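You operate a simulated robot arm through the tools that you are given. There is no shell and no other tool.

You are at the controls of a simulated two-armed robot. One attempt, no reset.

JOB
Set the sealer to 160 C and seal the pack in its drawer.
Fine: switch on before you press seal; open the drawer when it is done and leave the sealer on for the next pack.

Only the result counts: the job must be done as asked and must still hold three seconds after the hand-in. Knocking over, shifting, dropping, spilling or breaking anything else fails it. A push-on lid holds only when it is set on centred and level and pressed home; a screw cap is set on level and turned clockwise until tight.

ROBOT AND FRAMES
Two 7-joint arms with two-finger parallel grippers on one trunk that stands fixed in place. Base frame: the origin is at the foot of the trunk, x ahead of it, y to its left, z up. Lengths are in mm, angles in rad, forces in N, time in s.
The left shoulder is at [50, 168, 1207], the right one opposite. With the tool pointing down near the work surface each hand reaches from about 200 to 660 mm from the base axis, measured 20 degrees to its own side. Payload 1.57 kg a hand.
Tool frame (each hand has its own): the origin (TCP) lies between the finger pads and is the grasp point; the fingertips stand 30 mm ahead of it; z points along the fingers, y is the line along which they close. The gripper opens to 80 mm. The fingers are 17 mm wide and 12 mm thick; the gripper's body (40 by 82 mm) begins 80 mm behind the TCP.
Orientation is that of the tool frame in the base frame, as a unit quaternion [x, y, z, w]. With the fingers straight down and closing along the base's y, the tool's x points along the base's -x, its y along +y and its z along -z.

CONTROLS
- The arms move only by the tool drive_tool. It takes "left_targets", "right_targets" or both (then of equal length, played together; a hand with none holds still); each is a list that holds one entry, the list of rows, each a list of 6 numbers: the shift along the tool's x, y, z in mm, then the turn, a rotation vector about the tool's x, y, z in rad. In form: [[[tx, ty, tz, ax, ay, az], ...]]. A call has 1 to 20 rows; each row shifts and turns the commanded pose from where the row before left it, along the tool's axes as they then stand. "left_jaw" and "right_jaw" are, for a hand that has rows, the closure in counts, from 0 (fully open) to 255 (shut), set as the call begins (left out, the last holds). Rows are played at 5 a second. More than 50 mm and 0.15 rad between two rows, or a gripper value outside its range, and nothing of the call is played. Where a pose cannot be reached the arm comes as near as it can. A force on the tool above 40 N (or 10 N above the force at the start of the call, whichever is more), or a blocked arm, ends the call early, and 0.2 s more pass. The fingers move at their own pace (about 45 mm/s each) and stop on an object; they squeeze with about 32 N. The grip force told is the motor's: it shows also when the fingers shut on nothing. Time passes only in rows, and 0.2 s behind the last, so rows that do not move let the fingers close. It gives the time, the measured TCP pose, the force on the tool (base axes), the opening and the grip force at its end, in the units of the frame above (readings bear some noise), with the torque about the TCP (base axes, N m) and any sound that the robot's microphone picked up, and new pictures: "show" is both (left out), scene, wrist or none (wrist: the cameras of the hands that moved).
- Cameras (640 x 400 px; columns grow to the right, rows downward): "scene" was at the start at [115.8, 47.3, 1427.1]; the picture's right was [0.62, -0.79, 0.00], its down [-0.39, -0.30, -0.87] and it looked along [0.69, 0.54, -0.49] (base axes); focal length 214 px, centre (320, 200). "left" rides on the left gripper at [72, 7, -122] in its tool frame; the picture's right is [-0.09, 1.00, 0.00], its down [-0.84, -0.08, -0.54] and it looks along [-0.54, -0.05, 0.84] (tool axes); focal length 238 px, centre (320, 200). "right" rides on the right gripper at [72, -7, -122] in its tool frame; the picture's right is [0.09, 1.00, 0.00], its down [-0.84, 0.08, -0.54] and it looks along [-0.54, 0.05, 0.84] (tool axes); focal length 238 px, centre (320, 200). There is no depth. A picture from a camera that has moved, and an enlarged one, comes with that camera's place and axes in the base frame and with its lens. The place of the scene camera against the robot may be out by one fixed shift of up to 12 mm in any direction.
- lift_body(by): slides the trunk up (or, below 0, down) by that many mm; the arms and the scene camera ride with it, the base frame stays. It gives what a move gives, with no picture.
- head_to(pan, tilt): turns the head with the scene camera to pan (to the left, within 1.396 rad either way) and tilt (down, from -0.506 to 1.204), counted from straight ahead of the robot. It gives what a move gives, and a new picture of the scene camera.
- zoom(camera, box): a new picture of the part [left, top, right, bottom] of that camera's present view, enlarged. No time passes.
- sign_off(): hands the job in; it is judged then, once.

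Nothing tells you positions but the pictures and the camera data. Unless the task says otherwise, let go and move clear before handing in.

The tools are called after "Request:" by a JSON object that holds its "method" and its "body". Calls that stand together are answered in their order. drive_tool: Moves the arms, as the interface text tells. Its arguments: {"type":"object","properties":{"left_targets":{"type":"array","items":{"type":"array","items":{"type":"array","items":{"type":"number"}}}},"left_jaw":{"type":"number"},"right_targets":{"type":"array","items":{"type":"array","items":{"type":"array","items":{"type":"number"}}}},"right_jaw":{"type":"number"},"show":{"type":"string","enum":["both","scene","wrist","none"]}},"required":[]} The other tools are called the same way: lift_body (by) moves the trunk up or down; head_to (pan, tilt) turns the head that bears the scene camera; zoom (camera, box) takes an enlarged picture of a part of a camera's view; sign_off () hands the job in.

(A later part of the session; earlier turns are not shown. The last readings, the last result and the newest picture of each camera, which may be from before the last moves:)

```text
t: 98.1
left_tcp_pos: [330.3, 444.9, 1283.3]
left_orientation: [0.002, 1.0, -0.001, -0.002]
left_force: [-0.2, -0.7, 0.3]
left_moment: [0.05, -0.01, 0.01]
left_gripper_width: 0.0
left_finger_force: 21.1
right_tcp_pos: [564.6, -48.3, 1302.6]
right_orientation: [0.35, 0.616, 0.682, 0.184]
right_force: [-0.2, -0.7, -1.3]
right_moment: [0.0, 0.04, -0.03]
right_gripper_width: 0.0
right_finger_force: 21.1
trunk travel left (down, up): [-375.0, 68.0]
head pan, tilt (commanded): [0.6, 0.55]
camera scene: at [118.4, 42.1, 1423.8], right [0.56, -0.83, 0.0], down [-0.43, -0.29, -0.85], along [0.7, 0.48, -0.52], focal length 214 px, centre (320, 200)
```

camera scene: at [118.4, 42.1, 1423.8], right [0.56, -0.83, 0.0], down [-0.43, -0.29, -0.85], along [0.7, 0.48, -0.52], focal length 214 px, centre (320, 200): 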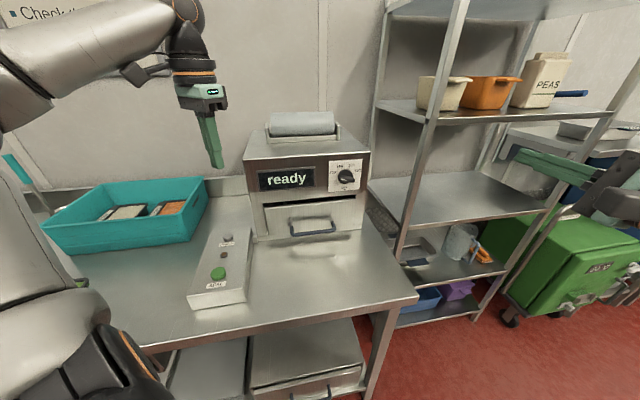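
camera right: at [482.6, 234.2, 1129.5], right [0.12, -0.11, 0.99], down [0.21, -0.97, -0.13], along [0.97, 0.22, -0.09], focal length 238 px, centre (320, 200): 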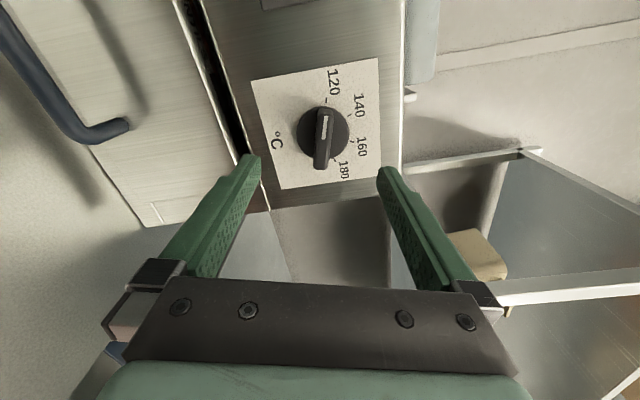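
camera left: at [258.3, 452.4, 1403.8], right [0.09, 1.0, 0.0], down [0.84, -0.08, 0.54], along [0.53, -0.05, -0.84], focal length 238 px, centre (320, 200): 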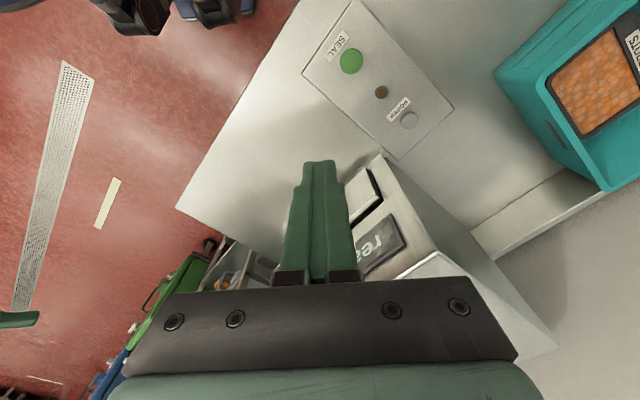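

Both arms are clear. I'll bring the left arm out in front of the sealer, yaw it +45° and pitch it up part-way, as I did at the handle.

Request:
{"method": "drive_tool", "body": {"left_targets": [[[-16.7, -30.8, 17.2, 0, 0, 0], [-16.7, -30.8, 17.2, 0, 0, 0], [-16.7, -30.8, 17.2, 0, 0, 0], [-16.7, -30.8, 17.2, 0, 0, 0], [-16.7, -30.8, 17.2, 0, 0, 0], [-16.7, -30.8, 17.2, 0, 0, 0], [0, 0, 0, 0, 0, 0.1309], [0, 0, 0, 0, 0, 0.1309], [0, 0, 0, 0, 0, 0.1309], [0, 0, 0, 0, 0, 0.1309], [0, 0, 0, 0, 0, 0.1309], [0, 0, 0, 0, 0, 0.1309], [0, 0, 0, -0.1309, 0, 0], [0, 0, 0, -0.1309, 0, 0], [0, 0, 0, -0.1309, 0, 0], [0, 0, 0, -0.1309, 0, 0], [0, 0, 0, -0.1309, 0, 0], [0, 0, 0, -0.1309, 0, 0], [0, 0, 0, 0, 0, 0]]], "left_jaw": 255, "show": "both"}}

```text
t: 102.1
left_tcp_pos: [429.6, 258.7, 1179.6]
left_orientation: [0.356, 0.853, 0.354, 0.145]
left_force: [0.0, 0.0, 0.1]
left_moment: [0.0, 0.01, -0.01]
left_gripper_width: 0.1
left_finger_force: 21.7
right_tcp_pos: [566.0, -48.9, 1301.4]
right_orientation: [0.349, 0.617, 0.681, 0.183]
right_force: [0.0, 0.2, 0.4]
right_moment: [-0.03, 0.0, -0.01]
right_gripper_width: 0.0
right_finger_force: 20.7
trunk travel left (down, up): [-375.0, 68.0]
head pan, tilt (commanded): [0.6, 0.55]
camera scene: at [118.3, 42.1, 1423.7], right [0.56, -0.83, 0.0], down [-0.43, -0.3, -0.85], along [0.7, 0.48, -0.52], focal length 214 px, centre (320, 200)
camera left: at [320.9, 253.3, 1269.2], right [0.57, 0.43, 0.7], down [0.28, -0.9, 0.33], along [0.77, 0.01, -0.63], focal length 238 px, centre (320, 200)
```

scene: 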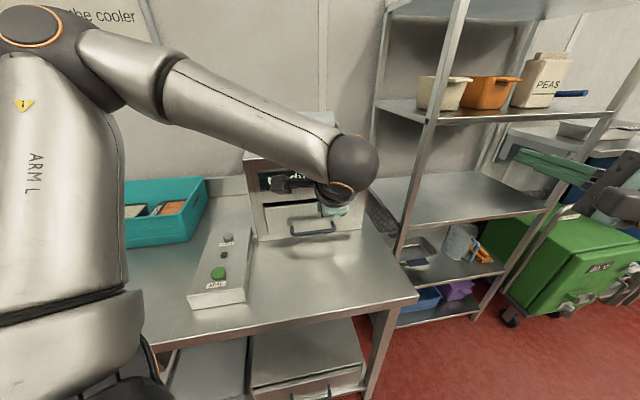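
left: 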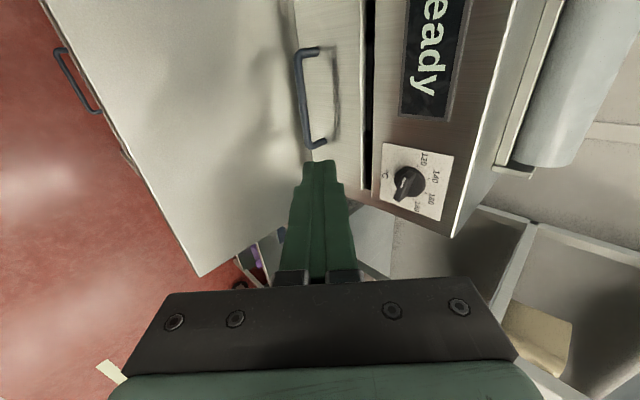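

No reach trouble in this family, and the dial shows in the wrist view. I'll shift across to the dial's line and pitch the rest of the way to level.

Request:
{"method": "drive_tool", "body": {"left_targets": [[[-31, 0, 21.2, 0, 0, 0], [-31, 0, 21.2, 0, 0, 0], [-31, 0, 21.2, 0, 0, 0], [-31, 0, 21.2, 0, 0, 0], [0, 0, 0, -0.1309, 0, 0], [0, 0, 0, -0.1309, 0, 0], [0, 0, 0, -0.1309, 0, 0], [0, 0, 0, -0.1309, 0, 0], [0, 0, 0, -0.1309, 0, 0], [0, 0, 0, -0.1309, 0, 0], [0, 0, 0, 0, 0, 0]]], "show": "both"}}

```text
t: 104.5
left_tcp_pos: [517.8, 297.9, 1146.7]
left_orientation: [0.274, 0.653, 0.652, 0.271]
left_force: [-0.3, 0.4, -0.3]
left_moment: [0.01, -0.02, 0.0]
left_gripper_width: 0.2
left_finger_force: 21.6
left hand out of reach, approached as far as the arm can: row 3, 4, 5, 6, 7, 8, 9, 10
right_tcp_pos: [564.8, -48.3, 1302.4]
right_orientation: [0.349, 0.616, 0.682, 0.184]
right_force: [-0.8, 0.5, 0.8]
right_moment: [0.0, -0.03, -0.02]
right_gripper_width: 0.0
right_finger_force: 21.5
trunk travel left (down, up): [-375.0, 68.0]
head pan, tilt (commanded): [0.6, 0.55]
camera scene: at [118.4, 42.1, 1423.7], right [0.56, -0.83, 0.0], down [-0.43, -0.3, -0.85], along [0.7, 0.48, -0.52], focal length 214 px, centre (320, 200)
camera left: at [379.5, 263.6, 1152.8], right [0.07, -0.07, 1.0], down [0.2, -0.98, -0.08], along [0.98, 0.21, -0.06], focal length 238 px, centre (320, 200)
```

scene: 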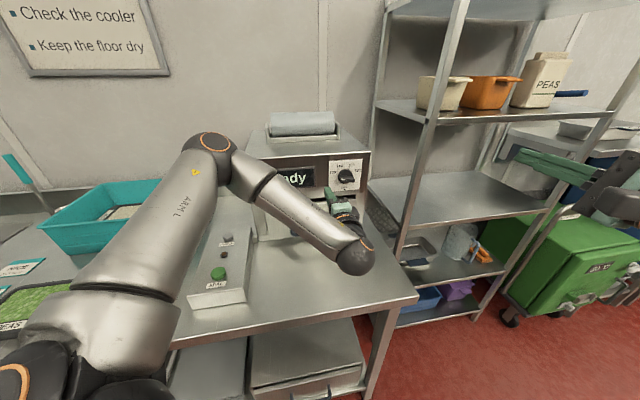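
left: 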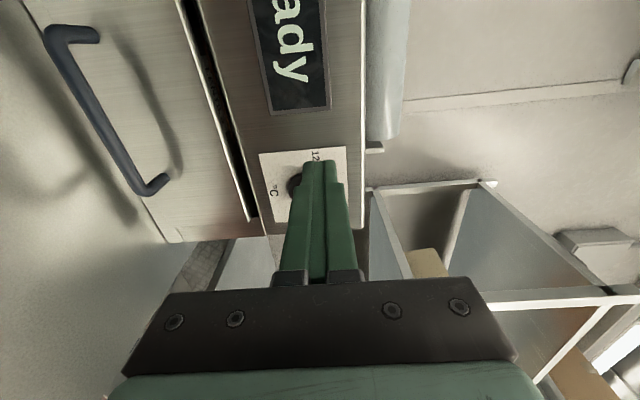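

The orientation is fine, but the arm can't move far enough right with the tool square to the panel. The finger pads stay flat on the bar if I lean the hand along the bar's length. A 30° lean towards the pointer end lines the tool up with the arm at the start and comes from above at the end, so I'll take that posture.

Request:
{"method": "drive_tool", "body": {"left_targets": [[[0, 0, 0, 0, 0, 0.131], [0, 0, 0, 0, 0, 0.131], [0, 0, 0, 0, -0.1309, 0], [0, 0, 0, 0, -0.1309, 0], [0, 0, 0, 0, -0.1309, 0], [0, 0, 0, 0, -0.1309, 0], [0, 0, 0, 0, 0, 0]]], "left_jaw": 0, "show": "both"}}

```text
t: 106.1
left_tcp_pos: [515.9, 298.4, 1146.4]
left_orientation: [0.522, 0.544, 0.565, 0.335]
left_force: [-0.3, -0.9, -0.7]
left_moment: [-0.02, 0.0, 0.03]
left_gripper_width: 80.1
left_finger_force: 0.1
right_tcp_pos: [566.0, -49.0, 1301.5]
right_orientation: [0.35, 0.616, 0.682, 0.184]
right_force: [-0.2, -1.0, 0.1]
right_moment: [0.01, 0.02, 0.03]
right_gripper_width: 0.1
right_finger_force: 21.3
trunk travel left (down, up): [-375.0, 68.0]
head pan, tilt (commanded): [0.6, 0.55]
camera scene: at [118.5, 42.0, 1423.7], right [0.57, -0.83, 0.0], down [-0.43, -0.3, -0.85], along [0.7, 0.48, -0.52], focal length 214 px, centre (320, 200)
camera left: at [384.8, 332.3, 1184.6], right [0.21, -0.27, 0.94], down [-0.34, -0.92, -0.19], along [0.92, -0.28, -0.28], focal length 238 px, centre (320, 200)
```

scene: 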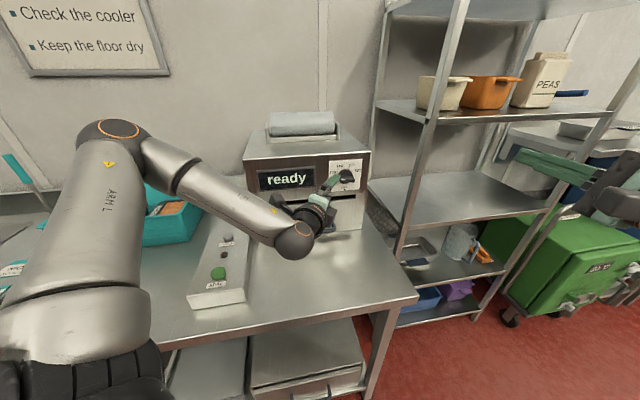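
left: 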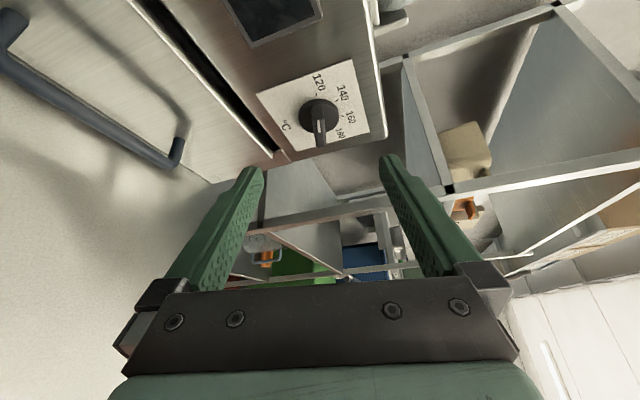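

The arm took the leaned posture at once, and the bar lines up with the finger gap. I'll move in to 70 mm short of the grasp along the tool axis.

Request:
{"method": "drive_tool", "body": {"left_targets": [[[-4.1, -0.9, 36.3, 0, 0, 0], [-4.1, -0.9, 36.3, 0, 0, 0], [0, 0, 0, 0, 0, 0]]], "show": "both"}}

Request:
{"method": "zoom", "body": {"camera": "left", "box": [220, 80, 420, 205]}}

```text
t: 106.9
left_tcp_pos: [588.6, 309.7, 1133.2]
left_orientation: [0.52, 0.544, 0.567, 0.335]
left_force: [0.2, -0.1, 1.1]
left_moment: [-0.01, -0.02, 0.0]
left_gripper_width: 79.9
left_finger_force: 0.2
right_tcp_pos: [565.3, -49.9, 1299.9]
right_orientation: [0.35, 0.616, 0.682, 0.183]
right_force: [0.1, -0.6, -0.7]
right_moment: [-0.01, -0.02, -0.01]
right_gripper_width: 0.0
right_finger_force: 21.1
trunk travel left (down, up): [-375.0, 68.0]
head pan, tilt (commanded): [0.6, 0.55]
camera scene: at [118.3, 42.1, 1423.7], right [0.56, -0.83, 0.0], down [-0.43, -0.3, -0.85], along [0.7, 0.48, -0.52], focal length 214 px, centre (320, 200)
camera left: at [456.5, 343.5, 1170.9], right [0.21, -0.27, 0.94], down [-0.34, -0.92, -0.19], along [0.92, -0.28, -0.28], focal length 238 px, centre (320, 200)
```

scene: 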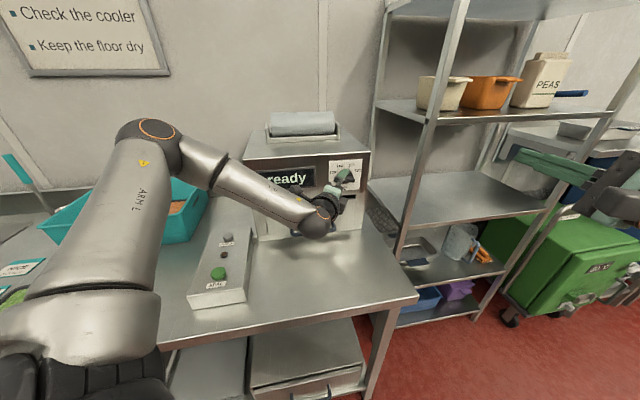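
left: 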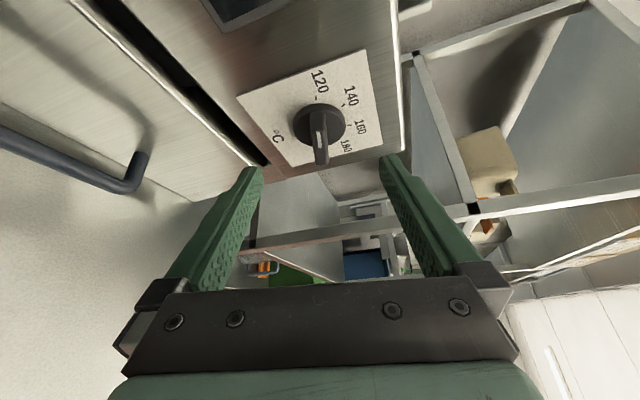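

```text
3.20 times, centred on (320, 142) of left
camera zoom: at [456.5, 343.5, 1170.9], right [0.21, -0.27, 0.94], down [-0.34, -0.92, -0.19], along [0.92, -0.28, -0.28], focal length 763 px, centre (320, 384)
```

zoom: 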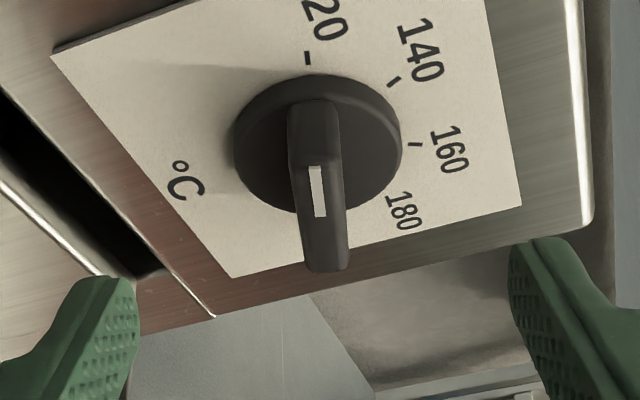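

The arm reaches this far with ease. The base of the knob matches my estimate of [694, 349, 1119]. I'll advance in steps with the fingers open around the bar.

Request:
{"method": "drive_tool", "body": {"left_targets": [[[0.8, -0.5, 20, 0, 0, 0], [0.6, -0.3, 20, 0, 0, 0], [0.3, -0.3, 15, 0, 0, 0], [0, 0, 0, 0, 0, 0]]], "show": "both"}}

Request:
{"method": "zoom", "body": {"camera": "left", "box": [220, 80, 420, 205]}}

Request:
{"method": "zoom", "body": {"camera": "scene", "box": [270, 130, 400, 230]}}

```text
t: 107.9
left_tcp_pos: [641.5, 325.9, 1124.6]
left_orientation: [0.52, 0.543, 0.567, 0.335]
left_force: [-0.2, 0.4, 0.3]
left_moment: [0.03, -0.02, -0.01]
left_gripper_width: 80.0
left_finger_force: 0.1
right_tcp_pos: [565.5, -48.6, 1303.2]
right_orientation: [0.349, 0.616, 0.682, 0.184]
right_force: [-0.2, -0.6, 0.6]
right_moment: [-0.01, 0.02, -0.01]
right_gripper_width: 0.0
right_finger_force: 22.1
trunk travel left (down, up): [-375.0, 68.0]
head pan, tilt (commanded): [0.6, 0.55]
camera scene: at [118.3, 42.1, 1423.7], right [0.56, -0.83, 0.0], down [-0.43, -0.3, -0.85], along [0.7, 0.48, -0.52], focal length 214 px, centre (320, 200)
camera left: at [508.2, 360.7, 1163.1], right [0.21, -0.27, 0.94], down [-0.34, -0.92, -0.19], along [0.92, -0.28, -0.28], focal length 238 px, centre (320, 200)
```

scene: 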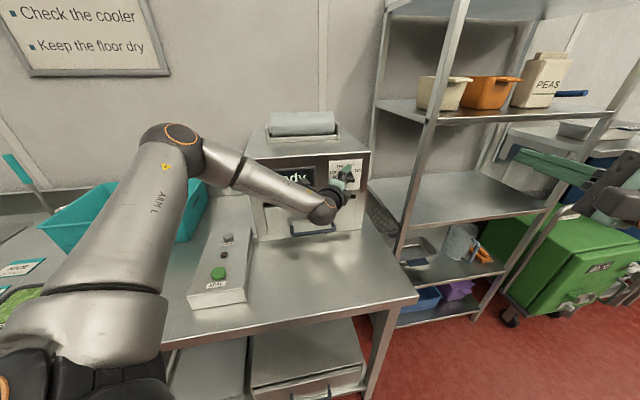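
left: 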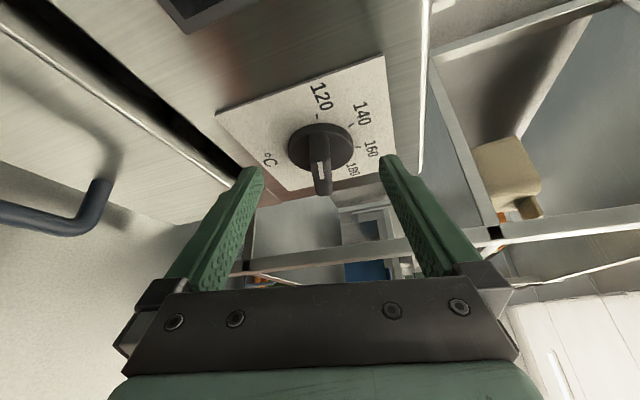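

```text
3.20 times, centred on (320, 142) of left
camera zoom: at [508.2, 360.7, 1163.1], right [0.21, -0.27, 0.94], down [-0.34, -0.92, -0.19], along [0.92, -0.28, -0.28], focal length 763 px, centre (320, 384)
```

zoom: 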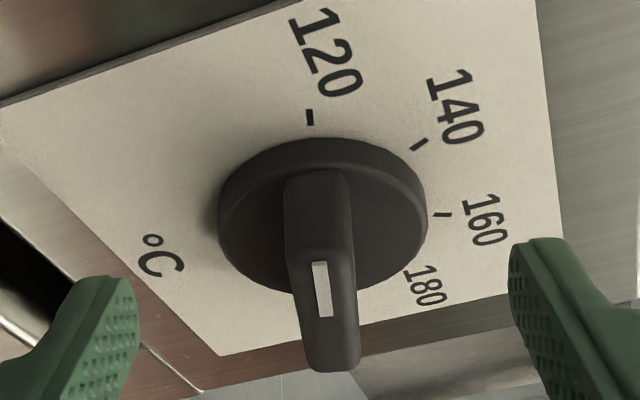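

```text
4.00 times, centred on (335, 180) of scene
camera zoom: at [118.3, 42.1, 1423.7], right [0.56, -0.83, 0.0], down [-0.43, -0.3, -0.85], along [0.7, 0.48, -0.52], focal length 858 px, centre (260, 280)
```

zoom: 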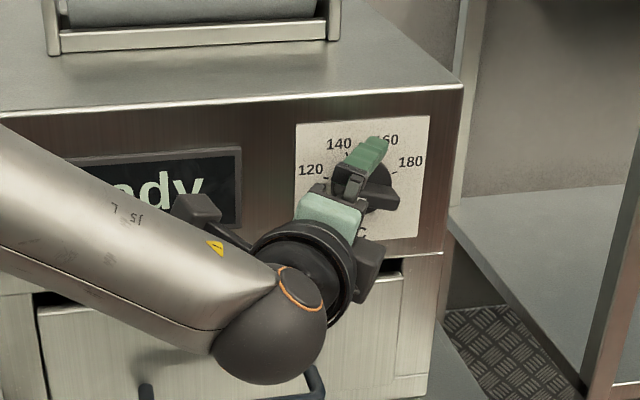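

The bar is centred and the knob's position is confirmed. I'll go the last 14 mm in and close on the bar.

Request:
{"method": "drive_tool", "body": {"left_targets": [[[0.5, 0.2, 5, 0, 0, 0], [0.5, 0.2, 5, 0, 0, 0], [0, 0, 4.5, 0, 0, 0], [0, 0, 0, 0, 0, 0]]], "show": "wrist"}}

Request:
{"method": "zoom", "body": {"camera": "left", "box": [220, 100, 420, 225]}}

```text
t: 108.9
left_tcp_pos: [653.2, 331.3, 1123.1]
left_orientation: [0.52, 0.545, 0.566, 0.334]
left_force: [0.0, 0.4, -0.2]
left_moment: [-0.02, 0.0, -0.03]
left_gripper_width: 80.0
left_finger_force: 0.1
right_tcp_pos: [565.3, -49.2, 1301.8]
right_orientation: [0.35, 0.616, 0.681, 0.184]
right_force: [0.2, 0.0, -0.2]
right_moment: [0.0, 0.02, 0.01]
right_gripper_width: 0.0
right_finger_force: 21.8
trunk travel left (down, up): [-375.0, 68.0]
head pan, tilt (commanded): [0.6, 0.55]
camera left: at [521.6, 365.8, 1161.3], right [0.21, -0.27, 0.94], down [-0.34, -0.92, -0.19], along [0.92, -0.28, -0.28], focal length 238 px, centre (320, 200)
```

left: 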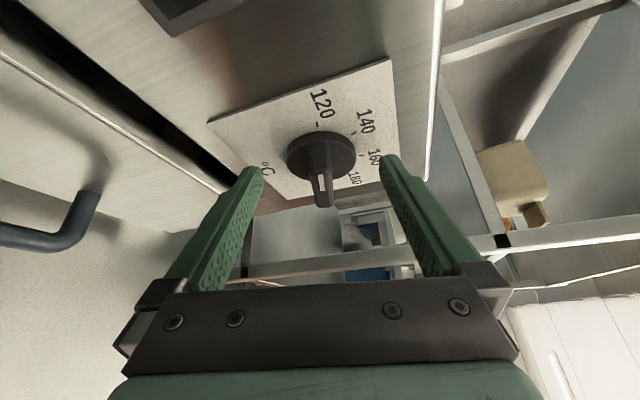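

```text
3.20 times, centred on (320, 162) of left
camera zoom: at [521.6, 365.8, 1161.3], right [0.21, -0.27, 0.94], down [-0.34, -0.92, -0.19], along [0.92, -0.28, -0.28], focal length 763 px, centre (320, 320)
```

zoom: 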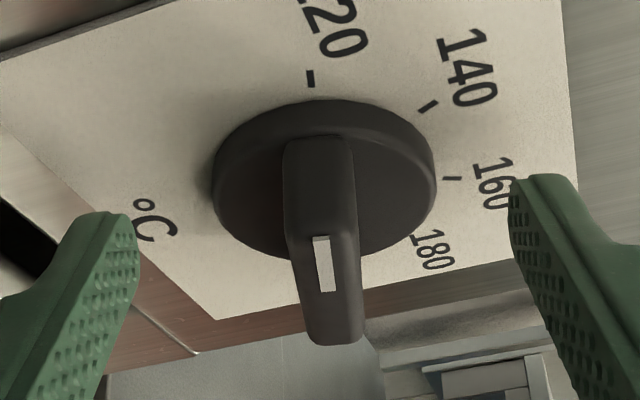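

The fingertips are about 16 mm off the panel, either side of the bar and clear of the disc. I'll close the grip now.

Request:
{"method": "drive_tool", "body": {"left_targets": [[[0, 0, 0, 0, 0, 0], [0, 0, 0, 0, 0, 0], [0, 0, 0, 0, 0, 0], [0, 0, 0, 0, 0, 0], [0, 0, 0, 0, 0, 0], [0, 0, 0, 0, 0, 0]]], "left_jaw": 255, "show": "wrist"}}

Request:
{"method": "zoom", "body": {"camera": "left", "box": [220, 100, 420, 225]}}

```text
t: 110.3
left_tcp_pos: [653.3, 332.2, 1123.8]
left_orientation: [0.52, 0.543, 0.567, 0.335]
left_force: [2.7, 0.4, 3.2]
left_moment: [0.03, -0.08, -0.32]
left_gripper_width: 14.1
left_finger_force: 30.0
right_tcp_pos: [565.6, -49.0, 1302.8]
right_orientation: [0.349, 0.616, 0.682, 0.183]
right_force: [-0.3, -0.6, 0.0]
right_moment: [-0.01, -0.02, 0.02]
right_gripper_width: 0.2
right_finger_force: 21.4
trunk travel left (down, up): [-375.0, 68.0]
head pan, tilt (commanded): [0.6, 0.55]
camera left: at [521.6, 365.5, 1162.1], right [0.21, -0.27, 0.94], down [-0.34, -0.92, -0.19], along [0.92, -0.28, -0.28], focal length 238 px, centre (320, 200)
```

left: 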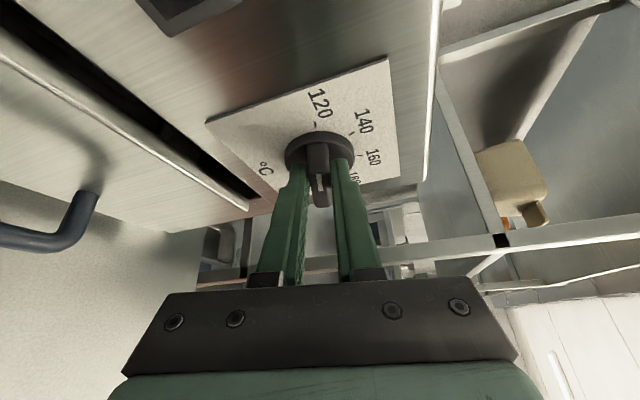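

```text
3.20 times, centred on (320, 162) of left
camera zoom: at [521.6, 365.5, 1162.1], right [0.21, -0.27, 0.94], down [-0.34, -0.92, -0.19], along [0.92, -0.28, -0.28], focal length 763 px, centre (320, 320)
```

zoom: 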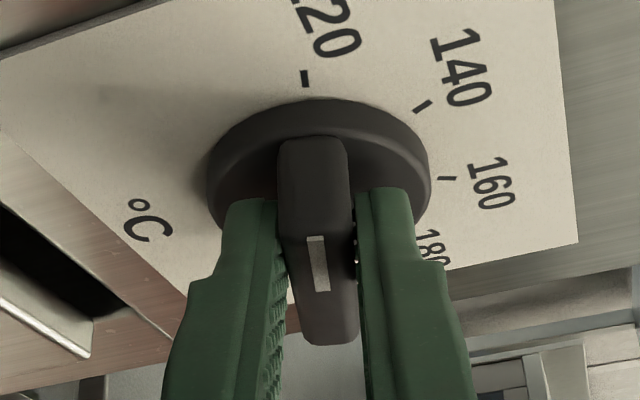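

The grip on the bar is firm, 14 mm wide. I'll turn it clockwise about the knob's own axis, starting with a small part of the turn to see how it follows.

Request:
{"method": "drive_tool", "body": {"left_targets": [[[-0.1, 2.1, 0.07, 0.0623, 0, 0.108], [-0.1, 2.1, 0.07, 0.0623, 0, 0.108], [-0.1, 2.1, 0.07, 0.0623, 0, 0.108], [-0.1, 2.1, 0.07, 0.0623, 0, 0.108], [0, 0, 0, 0, 0, 0]]], "show": "both"}}

Request:
{"method": "zoom", "body": {"camera": "left", "box": [220, 100, 420, 225]}}

Request:
{"method": "zoom", "body": {"camera": "scene", "box": [270, 130, 400, 230]}}

```text
t: 111.5
left_tcp_pos: [656.8, 328.0, 1132.1]
left_orientation: [0.662, 0.485, 0.554, 0.139]
left_force: [5.7, 2.1, 8.3]
left_moment: [-0.45, 0.33, -0.62]
left_gripper_width: 13.8
left_finger_force: 30.3
right_tcp_pos: [565.8, -48.7, 1302.0]
right_orientation: [0.35, 0.616, 0.682, 0.183]
right_force: [-0.5, 0.6, 0.8]
right_moment: [0.01, -0.01, -0.01]
right_gripper_width: 0.0
right_finger_force: 22.0
trunk travel left (down, up): [-375.0, 68.0]
head pan, tilt (commanded): [0.6, 0.55]
camera scene: at [118.3, 42.0, 1423.8], right [0.56, -0.83, 0.0], down [-0.43, -0.3, -0.85], along [0.7, 0.48, -0.52], focal length 214 px, centre (320, 200)
camera left: at [547.7, 339.1, 1220.8], right [0.49, -0.56, 0.66], down [-0.44, -0.82, -0.37], along [0.75, -0.11, -0.65], focal length 238 px, centre (320, 200)
```

scene: 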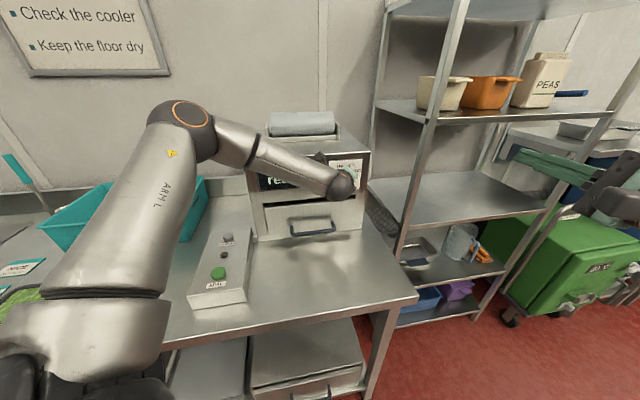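
left: 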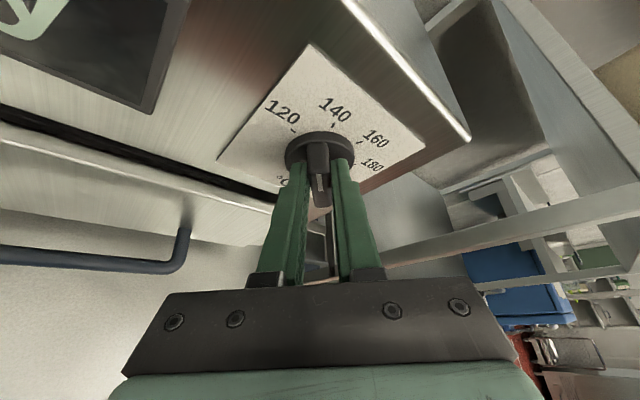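

```text
3.20 times, centred on (320, 162) of left
camera zoom: at [547.7, 339.1, 1220.8], right [0.49, -0.56, 0.66], down [-0.44, -0.82, -0.37], along [0.75, -0.11, -0.65], focal length 763 px, centre (320, 320)
```

zoom: 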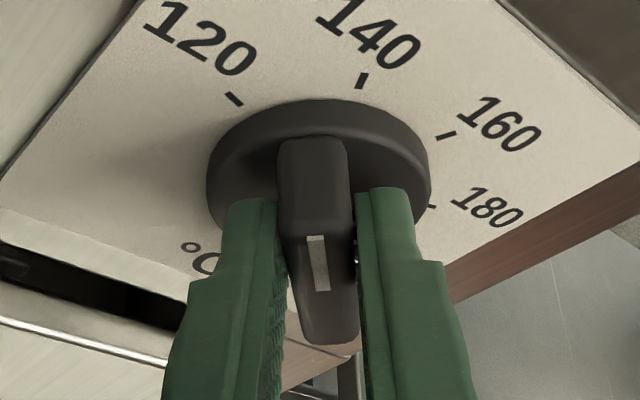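

```text
4.00 times, centred on (335, 180) of scene
camera zoom: at [118.3, 42.0, 1423.8], right [0.56, -0.83, 0.0], down [-0.43, -0.3, -0.85], along [0.7, 0.48, -0.52], focal length 858 px, centre (260, 280)
```

zoom: 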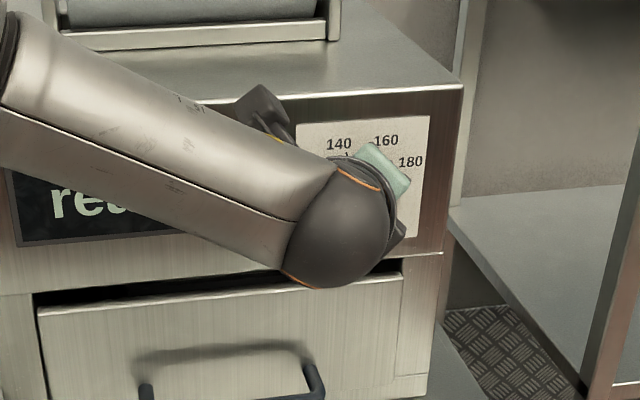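

The knob is turning with the hand, with the pointer now between 120 and 140, and the forces are low. I'll continue.

Request:
{"method": "drive_tool", "body": {"left_targets": [[[-0.1, 2.1, 0.07, 0.0623, 0, 0.108], [-0.1, 2.1, 0.07, 0.0623, 0, 0.108], [-0.1, 2.1, 0.07, 0.0623, 0, 0.108], [-0.1, 2.1, 0.07, 0.0623, 0, 0.108], [-0.1, 2.1, 0.07, 0.0623, 0, 0.108], [0, 0, 0, 0, 0, 0]]], "show": "both"}}

Request:
{"method": "zoom", "body": {"camera": "left", "box": [220, 100, 420, 225]}}

```text
t: 112.9
left_tcp_pos: [664.8, 321.9, 1136.6]
left_orientation: [0.783, 0.365, 0.492, -0.107]
left_force: [23.8, -2.8, -5.8]
left_moment: [-0.2, -0.23, 0.32]
left_gripper_width: 14.0
left_finger_force: 30.4
left hand out of reach, approached as far as the arm can: row 5
right_tcp_pos: [568.3, -48.7, 1299.3]
right_orientation: [0.35, 0.616, 0.682, 0.183]
right_force: [-0.4, 0.0, 0.2]
right_moment: [-0.03, -0.02, -0.03]
right_gripper_width: 0.0
right_finger_force: 21.1
trunk travel left (down, up): [-375.0, 68.0]
head pan, tilt (commanded): [0.6, 0.55]
stopped in row 6 (left hand): the force on the tool passed its limit at 42 N (the readings are from after the stop); the commanded pose is now the measured one
camera scene: at [122.8, 43.0, 1422.9], right [0.56, -0.83, 0.0], down [-0.43, -0.3, -0.85], along [0.7, 0.48, -0.53], focal length 214 px, centre (320, 200)
camera left: at [600.4, 286.7, 1258.0], right [0.65, -0.75, 0.11], down [-0.64, -0.62, -0.46], along [0.41, 0.23, -0.88], focal length 238 px, centre (320, 200)
```

scene: 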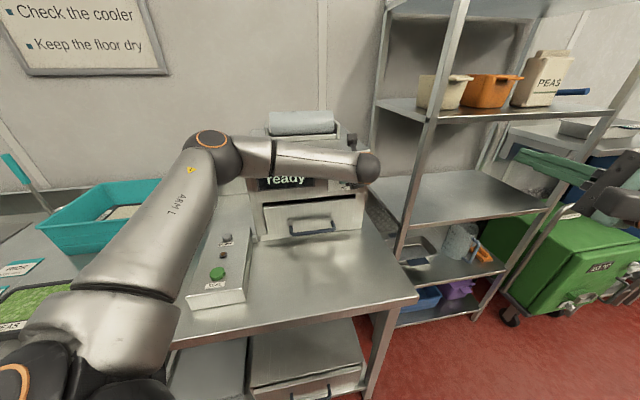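
left: 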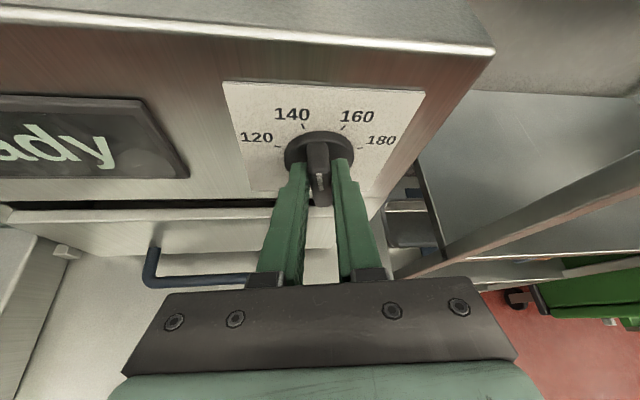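

```text
3.20 times, centred on (320, 162) of left
camera zoom: at [600.4, 286.7, 1258.0], right [0.65, -0.75, 0.11], down [-0.64, -0.62, -0.46], along [0.41, 0.23, -0.88], focal length 763 px, centre (320, 320)
```

zoom: 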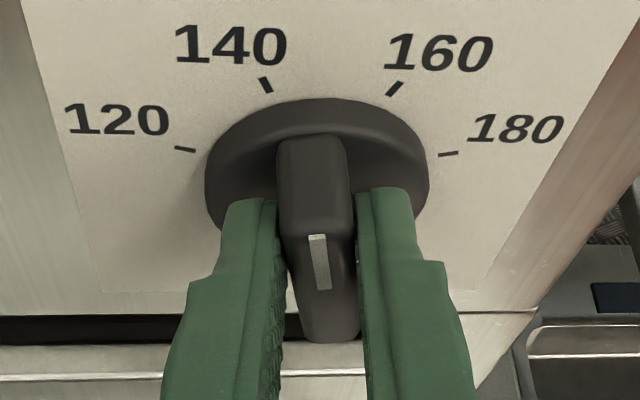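

The arm ran out of room at about −12°, between 140 and 160, with a brief force stop. I'll let go and draw straight back, then push the pointer end over the rest of the way with closed fingers from the left, where the arm reaches easily.

Request:
{"method": "drive_tool", "body": {"left_targets": [[[0, 0, 0, 0, 0, 0], [0, 0, 0, 0, 0, 0], [0, 0, 0, 0, 0, 0], [0, 0, -15, 0, 0, 0], [0, 0, -25, 0, 0, 0], [0, 0, -30, 0, 0, 0], [0, 0, 0, 0, 0, 0]]], "left_jaw": 60, "show": "both"}}

Request:
{"method": "zoom", "body": {"camera": "left", "box": [220, 60, 420, 185]}}

```text
t: 114.5
left_tcp_pos: [610.0, 286.4, 1175.0]
left_orientation: [0.782, 0.367, 0.492, -0.11]
left_force: [0.6, -0.5, 0.6]
left_moment: [0.0, -0.03, 0.01]
left_gripper_width: 61.0
left_finger_force: 0.0
right_tcp_pos: [566.2, -49.1, 1300.6]
right_orientation: [0.35, 0.616, 0.681, 0.183]
right_force: [0.4, 0.0, -0.2]
right_moment: [0.0, 0.02, 0.01]
right_gripper_width: 0.0
right_finger_force: 21.7
trunk travel left (down, up): [-375.0, 68.0]
head pan, tilt (commanded): [0.6, 0.55]
camera scene: at [118.6, 42.3, 1423.7], right [0.56, -0.83, 0.0], down [-0.43, -0.3, -0.85], along [0.7, 0.48, -0.52], focal length 214 px, centre (320, 200)
camera left: at [547.1, 251.0, 1295.6], right [0.66, -0.75, 0.11], down [-0.63, -0.62, -0.46], along [0.41, 0.23, -0.88], focal length 238 px, centre (320, 200)
```

scene: 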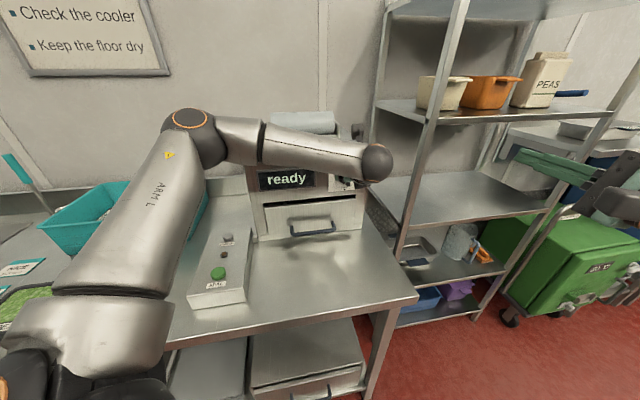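
left: 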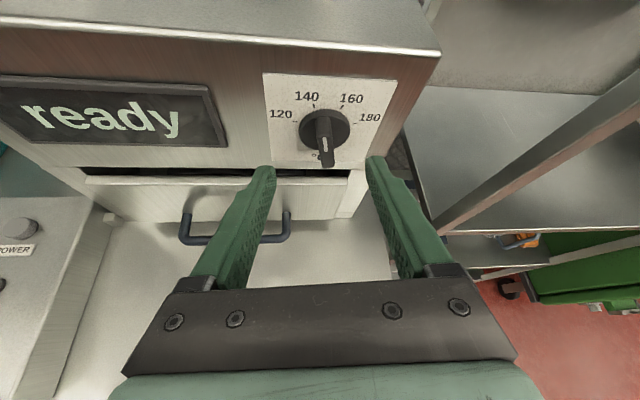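

```text
3.20 times, centred on (320, 122) of left
camera zoom: at [547.1, 251.0, 1295.6], right [0.66, -0.75, 0.11], down [-0.63, -0.62, -0.46], along [0.41, 0.23, -0.88], focal length 763 px, centre (320, 448)
```

zoom: 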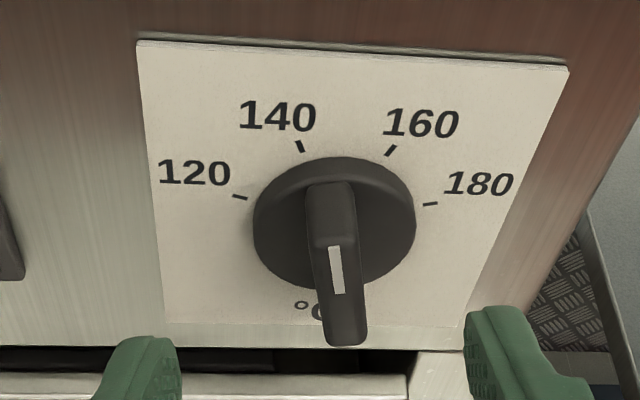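

The pointer now stands at about −12°. I'll turn the hand into the pushing posture, fingers shut, tool pointing forward and slightly right, and come in to the left of the pointer end.

Request:
{"method": "drive_tool", "body": {"left_targets": [[[0, 0, 0, -0.0569, 0.0169, -0.1257], [0, 0, 0, -0.0569, 0.0169, -0.1257], [0, 0, 0, -0.0569, 0.0169, -0.1257], [0, 0, 0, -0.0569, 0.0169, -0.1257], [0, 0, 0, -0.0569, 0.0169, -0.1257], [0, 0, 0, -0.0569, 0.0169, -0.1257], [0, 0, 0, -0.0569, 0.0169, -0.1257], [0, 0, 0, -0.0569, 0.0169, -0.1257], [0, 0, 0, -0.0569, 0.0169, -0.1257], [0, 0, 0, -0.0569, 0.0169, -0.1257], [0, 0, 0, 0, 0, 0]]], "left_jaw": 255, "show": "both"}}

```text
t: 116.9
left_tcp_pos: [608.8, 286.8, 1174.4]
left_orientation: [0.377, 0.597, 0.599, 0.378]
left_force: [-0.1, -0.6, -1.1]
left_moment: [0.03, -0.02, 0.01]
left_gripper_width: 0.1
left_finger_force: 21.4
right_tcp_pos: [564.7, -48.0, 1301.6]
right_orientation: [0.35, 0.616, 0.681, 0.184]
right_force: [-0.8, -1.3, 0.1]
right_moment: [-0.02, -0.01, 0.03]
right_gripper_width: 0.2
right_finger_force: 21.1
trunk travel left (down, up): [-375.0, 68.0]
head pan, tilt (commanded): [0.6, 0.55]
camera scene: at [118.3, 42.1, 1423.7], right [0.56, -0.83, 0.0], down [-0.43, -0.3, -0.85], along [0.7, 0.48, -0.52], focal length 214 px, centre (320, 200)
camera left: at [468.4, 299.0, 1179.3], right [0.04, -0.09, 1.0], down [-0.13, -0.99, -0.08], along [0.99, -0.13, -0.05], focal length 238 px, centre (320, 200)
```

scene: 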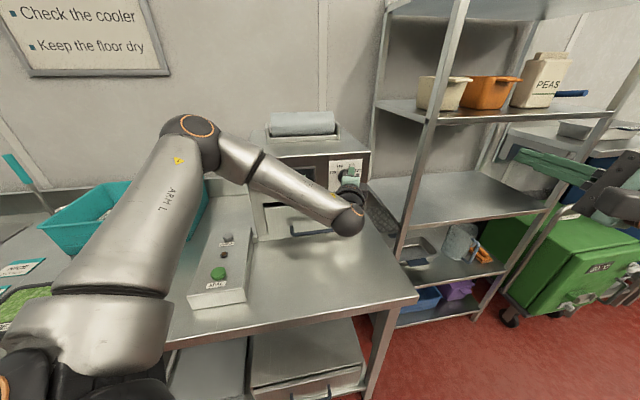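
left: 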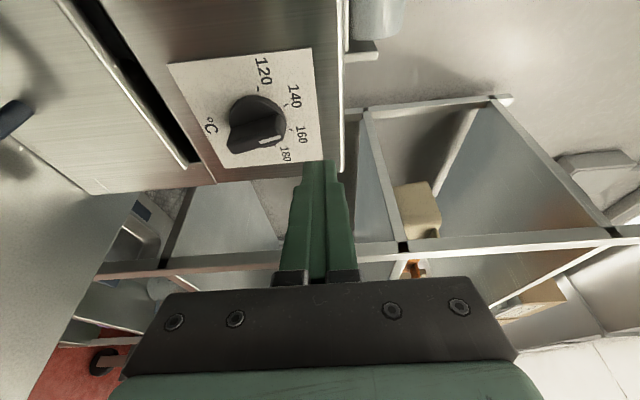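

The posture came out exactly as planned. I'll move to the pre-push spot, left of the pointer end and still well off the panel.

Request:
{"method": "drive_tool", "body": {"left_targets": [[[17.5, -12.5, 5, 0, 0, 0], [17.5, -12.5, 16, 0, 0, 0], [0, 0, 0, 0, 0, 0]]], "show": "both"}}

Request:
{"method": "zoom", "body": {"camera": "left", "box": [200, 80, 400, 205]}}

Request:
{"method": "zoom", "body": {"camera": "scene", "box": [270, 130, 400, 230]}}

```text
t: 117.7
left_tcp_pos: [612.1, 326.1, 1148.8]
left_orientation: [0.378, 0.597, 0.599, 0.377]
left_force: [0.6, 0.3, 0.3]
left_moment: [0.02, -0.04, 0.01]
left_gripper_width: 0.0
left_finger_force: 21.2
right_tcp_pos: [566.6, -49.5, 1302.0]
right_orientation: [0.35, 0.616, 0.682, 0.183]
right_force: [-0.1, -0.5, 0.6]
right_moment: [0.03, 0.0, 0.01]
right_gripper_width: 0.0
right_finger_force: 21.2
trunk travel left (down, up): [-375.0, 68.0]
head pan, tilt (commanded): [0.6, 0.55]
camera scene: at [118.3, 42.0, 1423.7], right [0.56, -0.83, 0.0], down [-0.43, -0.3, -0.85], along [0.7, 0.48, -0.52], focal length 214 px, centre (320, 200)
camera left: at [470.1, 339.0, 1153.9], right [0.04, -0.09, 1.0], down [-0.13, -0.99, -0.08], along [0.99, -0.13, -0.05], focal length 238 px, centre (320, 200)
```

scene: 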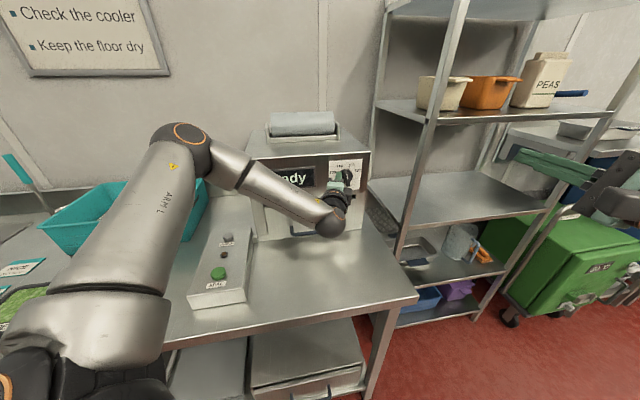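
left: 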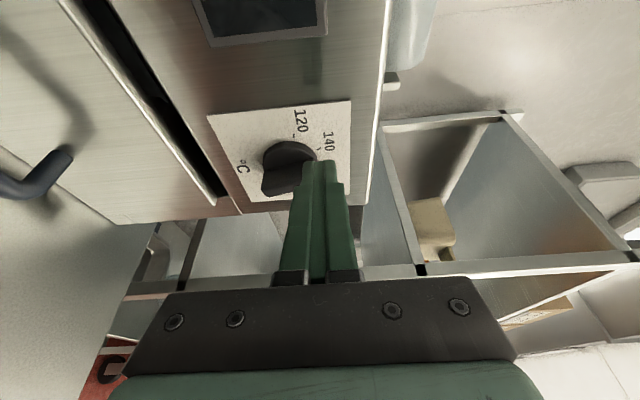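

```text
3.20 times, centred on (300, 142) of left
camera zoom: at [470.1, 339.0, 1153.9], right [0.04, -0.09, 1.0], down [-0.13, -0.99, -0.08], along [0.99, -0.13, -0.05], focal length 763 px, centre (384, 384)
```

zoom: 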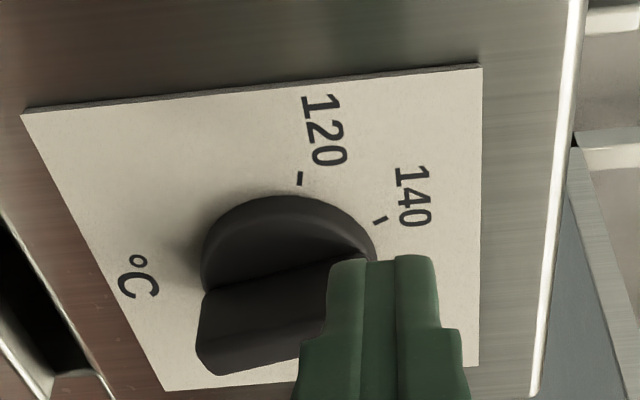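

```text
4.00 times, centred on (335, 180) of scene
camera zoom: at [118.3, 42.0, 1423.7], right [0.56, -0.83, 0.0], down [-0.43, -0.3, -0.85], along [0.7, 0.48, -0.52], focal length 858 px, centre (260, 280)
```

zoom: 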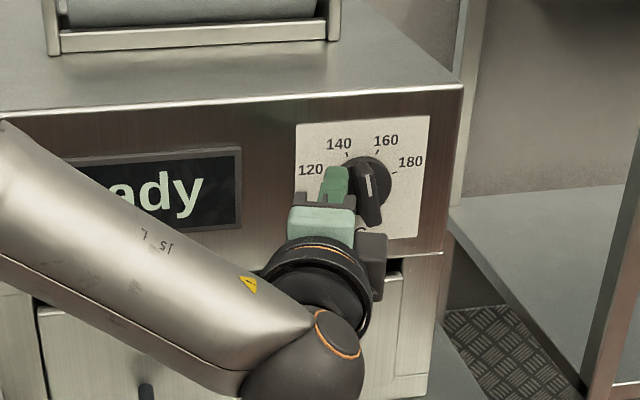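

The finger is to the left of the pointer end. I'll move straight in towards the panel beside the bar.

Request:
{"method": "drive_tool", "body": {"left_targets": [[[3.7, 0, 10.4, 0, 0, 0], [3.7, 0, 10.4, 0, 0, 0], [3.6, 0, 10, 0, 0, 0], [0, 0, 0, 0, 0, 0]]], "show": "both"}}

Request:
{"method": "zoom", "body": {"camera": "left", "box": [200, 80, 400, 205]}}

Request:
{"method": "zoom", "body": {"camera": "scene", "box": [290, 140, 390, 220]}}

```text
t: 118.7
left_tcp_pos: [635.4, 349.4, 1148.6]
left_orientation: [0.379, 0.597, 0.598, 0.377]
left_force: [0.4, 0.2, 0.9]
left_moment: [0.0, -0.04, -0.02]
left_gripper_width: 0.1
left_finger_force: 21.3
right_tcp_pos: [564.9, -50.2, 1301.2]
right_orientation: [0.35, 0.616, 0.682, 0.184]
right_force: [0.3, 0.0, 0.3]
right_moment: [0.0, -0.01, 0.01]
right_gripper_width: 0.0
right_finger_force: 20.9
trunk travel left (down, up): [-375.0, 68.0]
head pan, tilt (commanded): [0.6, 0.55]
camera scene: at [118.4, 42.1, 1423.7], right [0.56, -0.83, 0.0], down [-0.43, -0.3, -0.85], along [0.7, 0.48, -0.52], focal length 214 px, centre (320, 200)
camera left: at [494.8, 362.9, 1154.2], right [0.04, -0.09, 1.0], down [-0.13, -0.99, -0.08], along [0.99, -0.13, -0.05], focal length 238 px, centre (320, 200)
```

scene: 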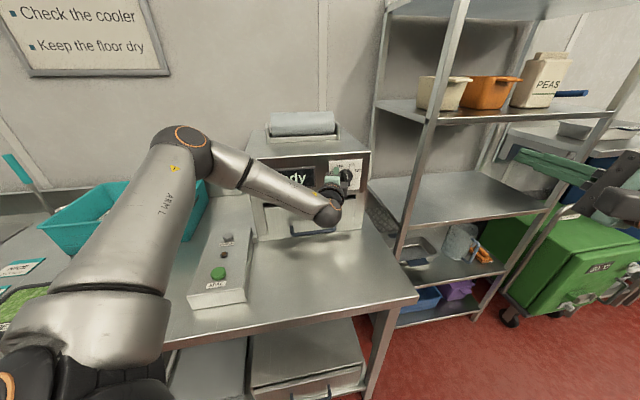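
left: 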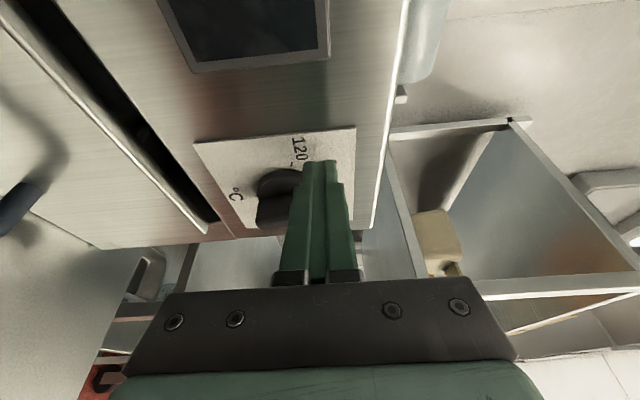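

```text
3.20 times, centred on (300, 142) of left
camera zoom: at [494.8, 362.9, 1154.2], right [0.04, -0.09, 1.0], down [-0.13, -0.99, -0.08], along [0.99, -0.13, -0.05], focal length 763 px, centre (384, 384)
```

zoom: 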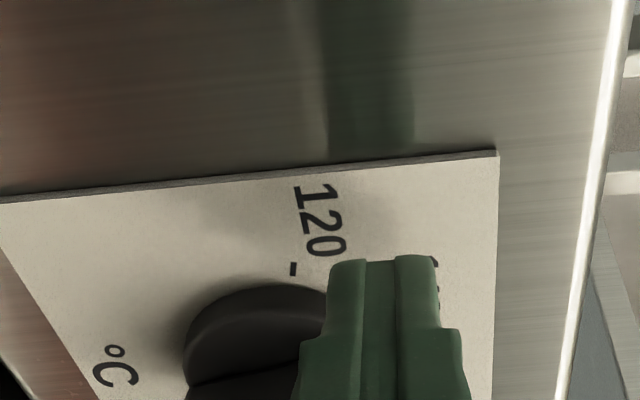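

```text
5.00 times, centred on (340, 180) of scene
camera zoom: at [118.4, 42.1, 1423.7], right [0.56, -0.83, 0.0], down [-0.43, -0.3, -0.85], along [0.7, 0.48, -0.52], focal length 1072 px, centre (220, 300)
```

zoom: 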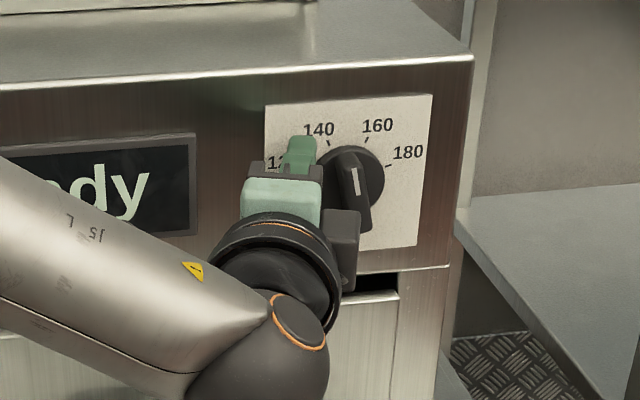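

The fingertip is about 13 mm off the panel beside the pointer end. Now I'll push it to the right in small steps, watching the pointer.

Request:
{"method": "drive_tool", "body": {"left_targets": [[[-3.8, 0, 1.35, 0, 0, 0], [-3.8, 0, 1.35, 0, 0, 0], [-3.8, 0, 1.35, 0, 0, 0], [-3.8, 0, 1.35, 0, 0, 0], [0, 0, 0, 0, 0, 0]]], "show": "scene"}}

Request:
{"method": "zoom", "body": {"camera": "scene", "box": [290, 140, 390, 220]}}

```text
t: 119.9
left_tcp_pos: [648.8, 338.9, 1150.5]
left_orientation: [0.378, 0.597, 0.599, 0.377]
left_force: [-0.6, 0.4, 0.0]
left_moment: [-0.05, 0.06, -0.05]
left_gripper_width: 0.2
left_finger_force: 21.6
right_tcp_pos: [566.0, -49.6, 1301.0]
right_orientation: [0.349, 0.616, 0.682, 0.184]
right_force: [0.2, -0.8, -0.8]
right_moment: [-0.03, 0.0, 0.03]
right_gripper_width: 0.0
right_finger_force: 21.5
trunk travel left (down, up): [-375.0, 68.0]
head pan, tilt (commanded): [0.6, 0.55]
camera scene: at [118.0, 42.2, 1423.8], right [0.56, -0.83, 0.0], down [-0.43, -0.3, -0.85], along [0.7, 0.48, -0.52], focal length 214 px, centre (320, 200)
```

scene: 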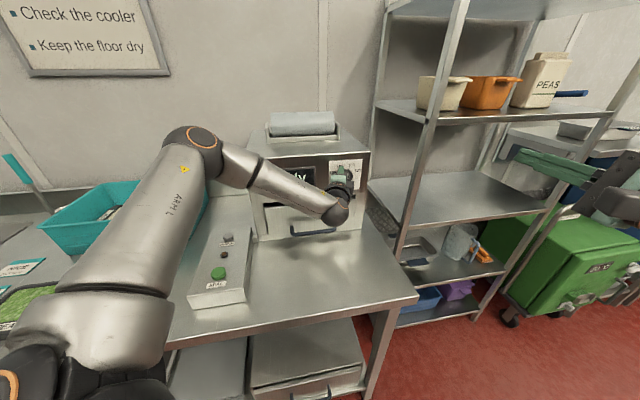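

```text
5.00 times, centred on (340, 180) of scene
camera zoom: at [118.0, 42.2, 1423.8], right [0.56, -0.83, 0.0], down [-0.43, -0.3, -0.85], along [0.7, 0.48, -0.52], focal length 1072 px, centre (220, 300)
```

zoom: 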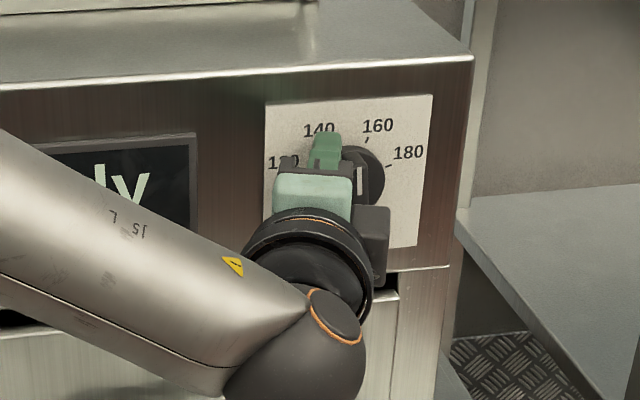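

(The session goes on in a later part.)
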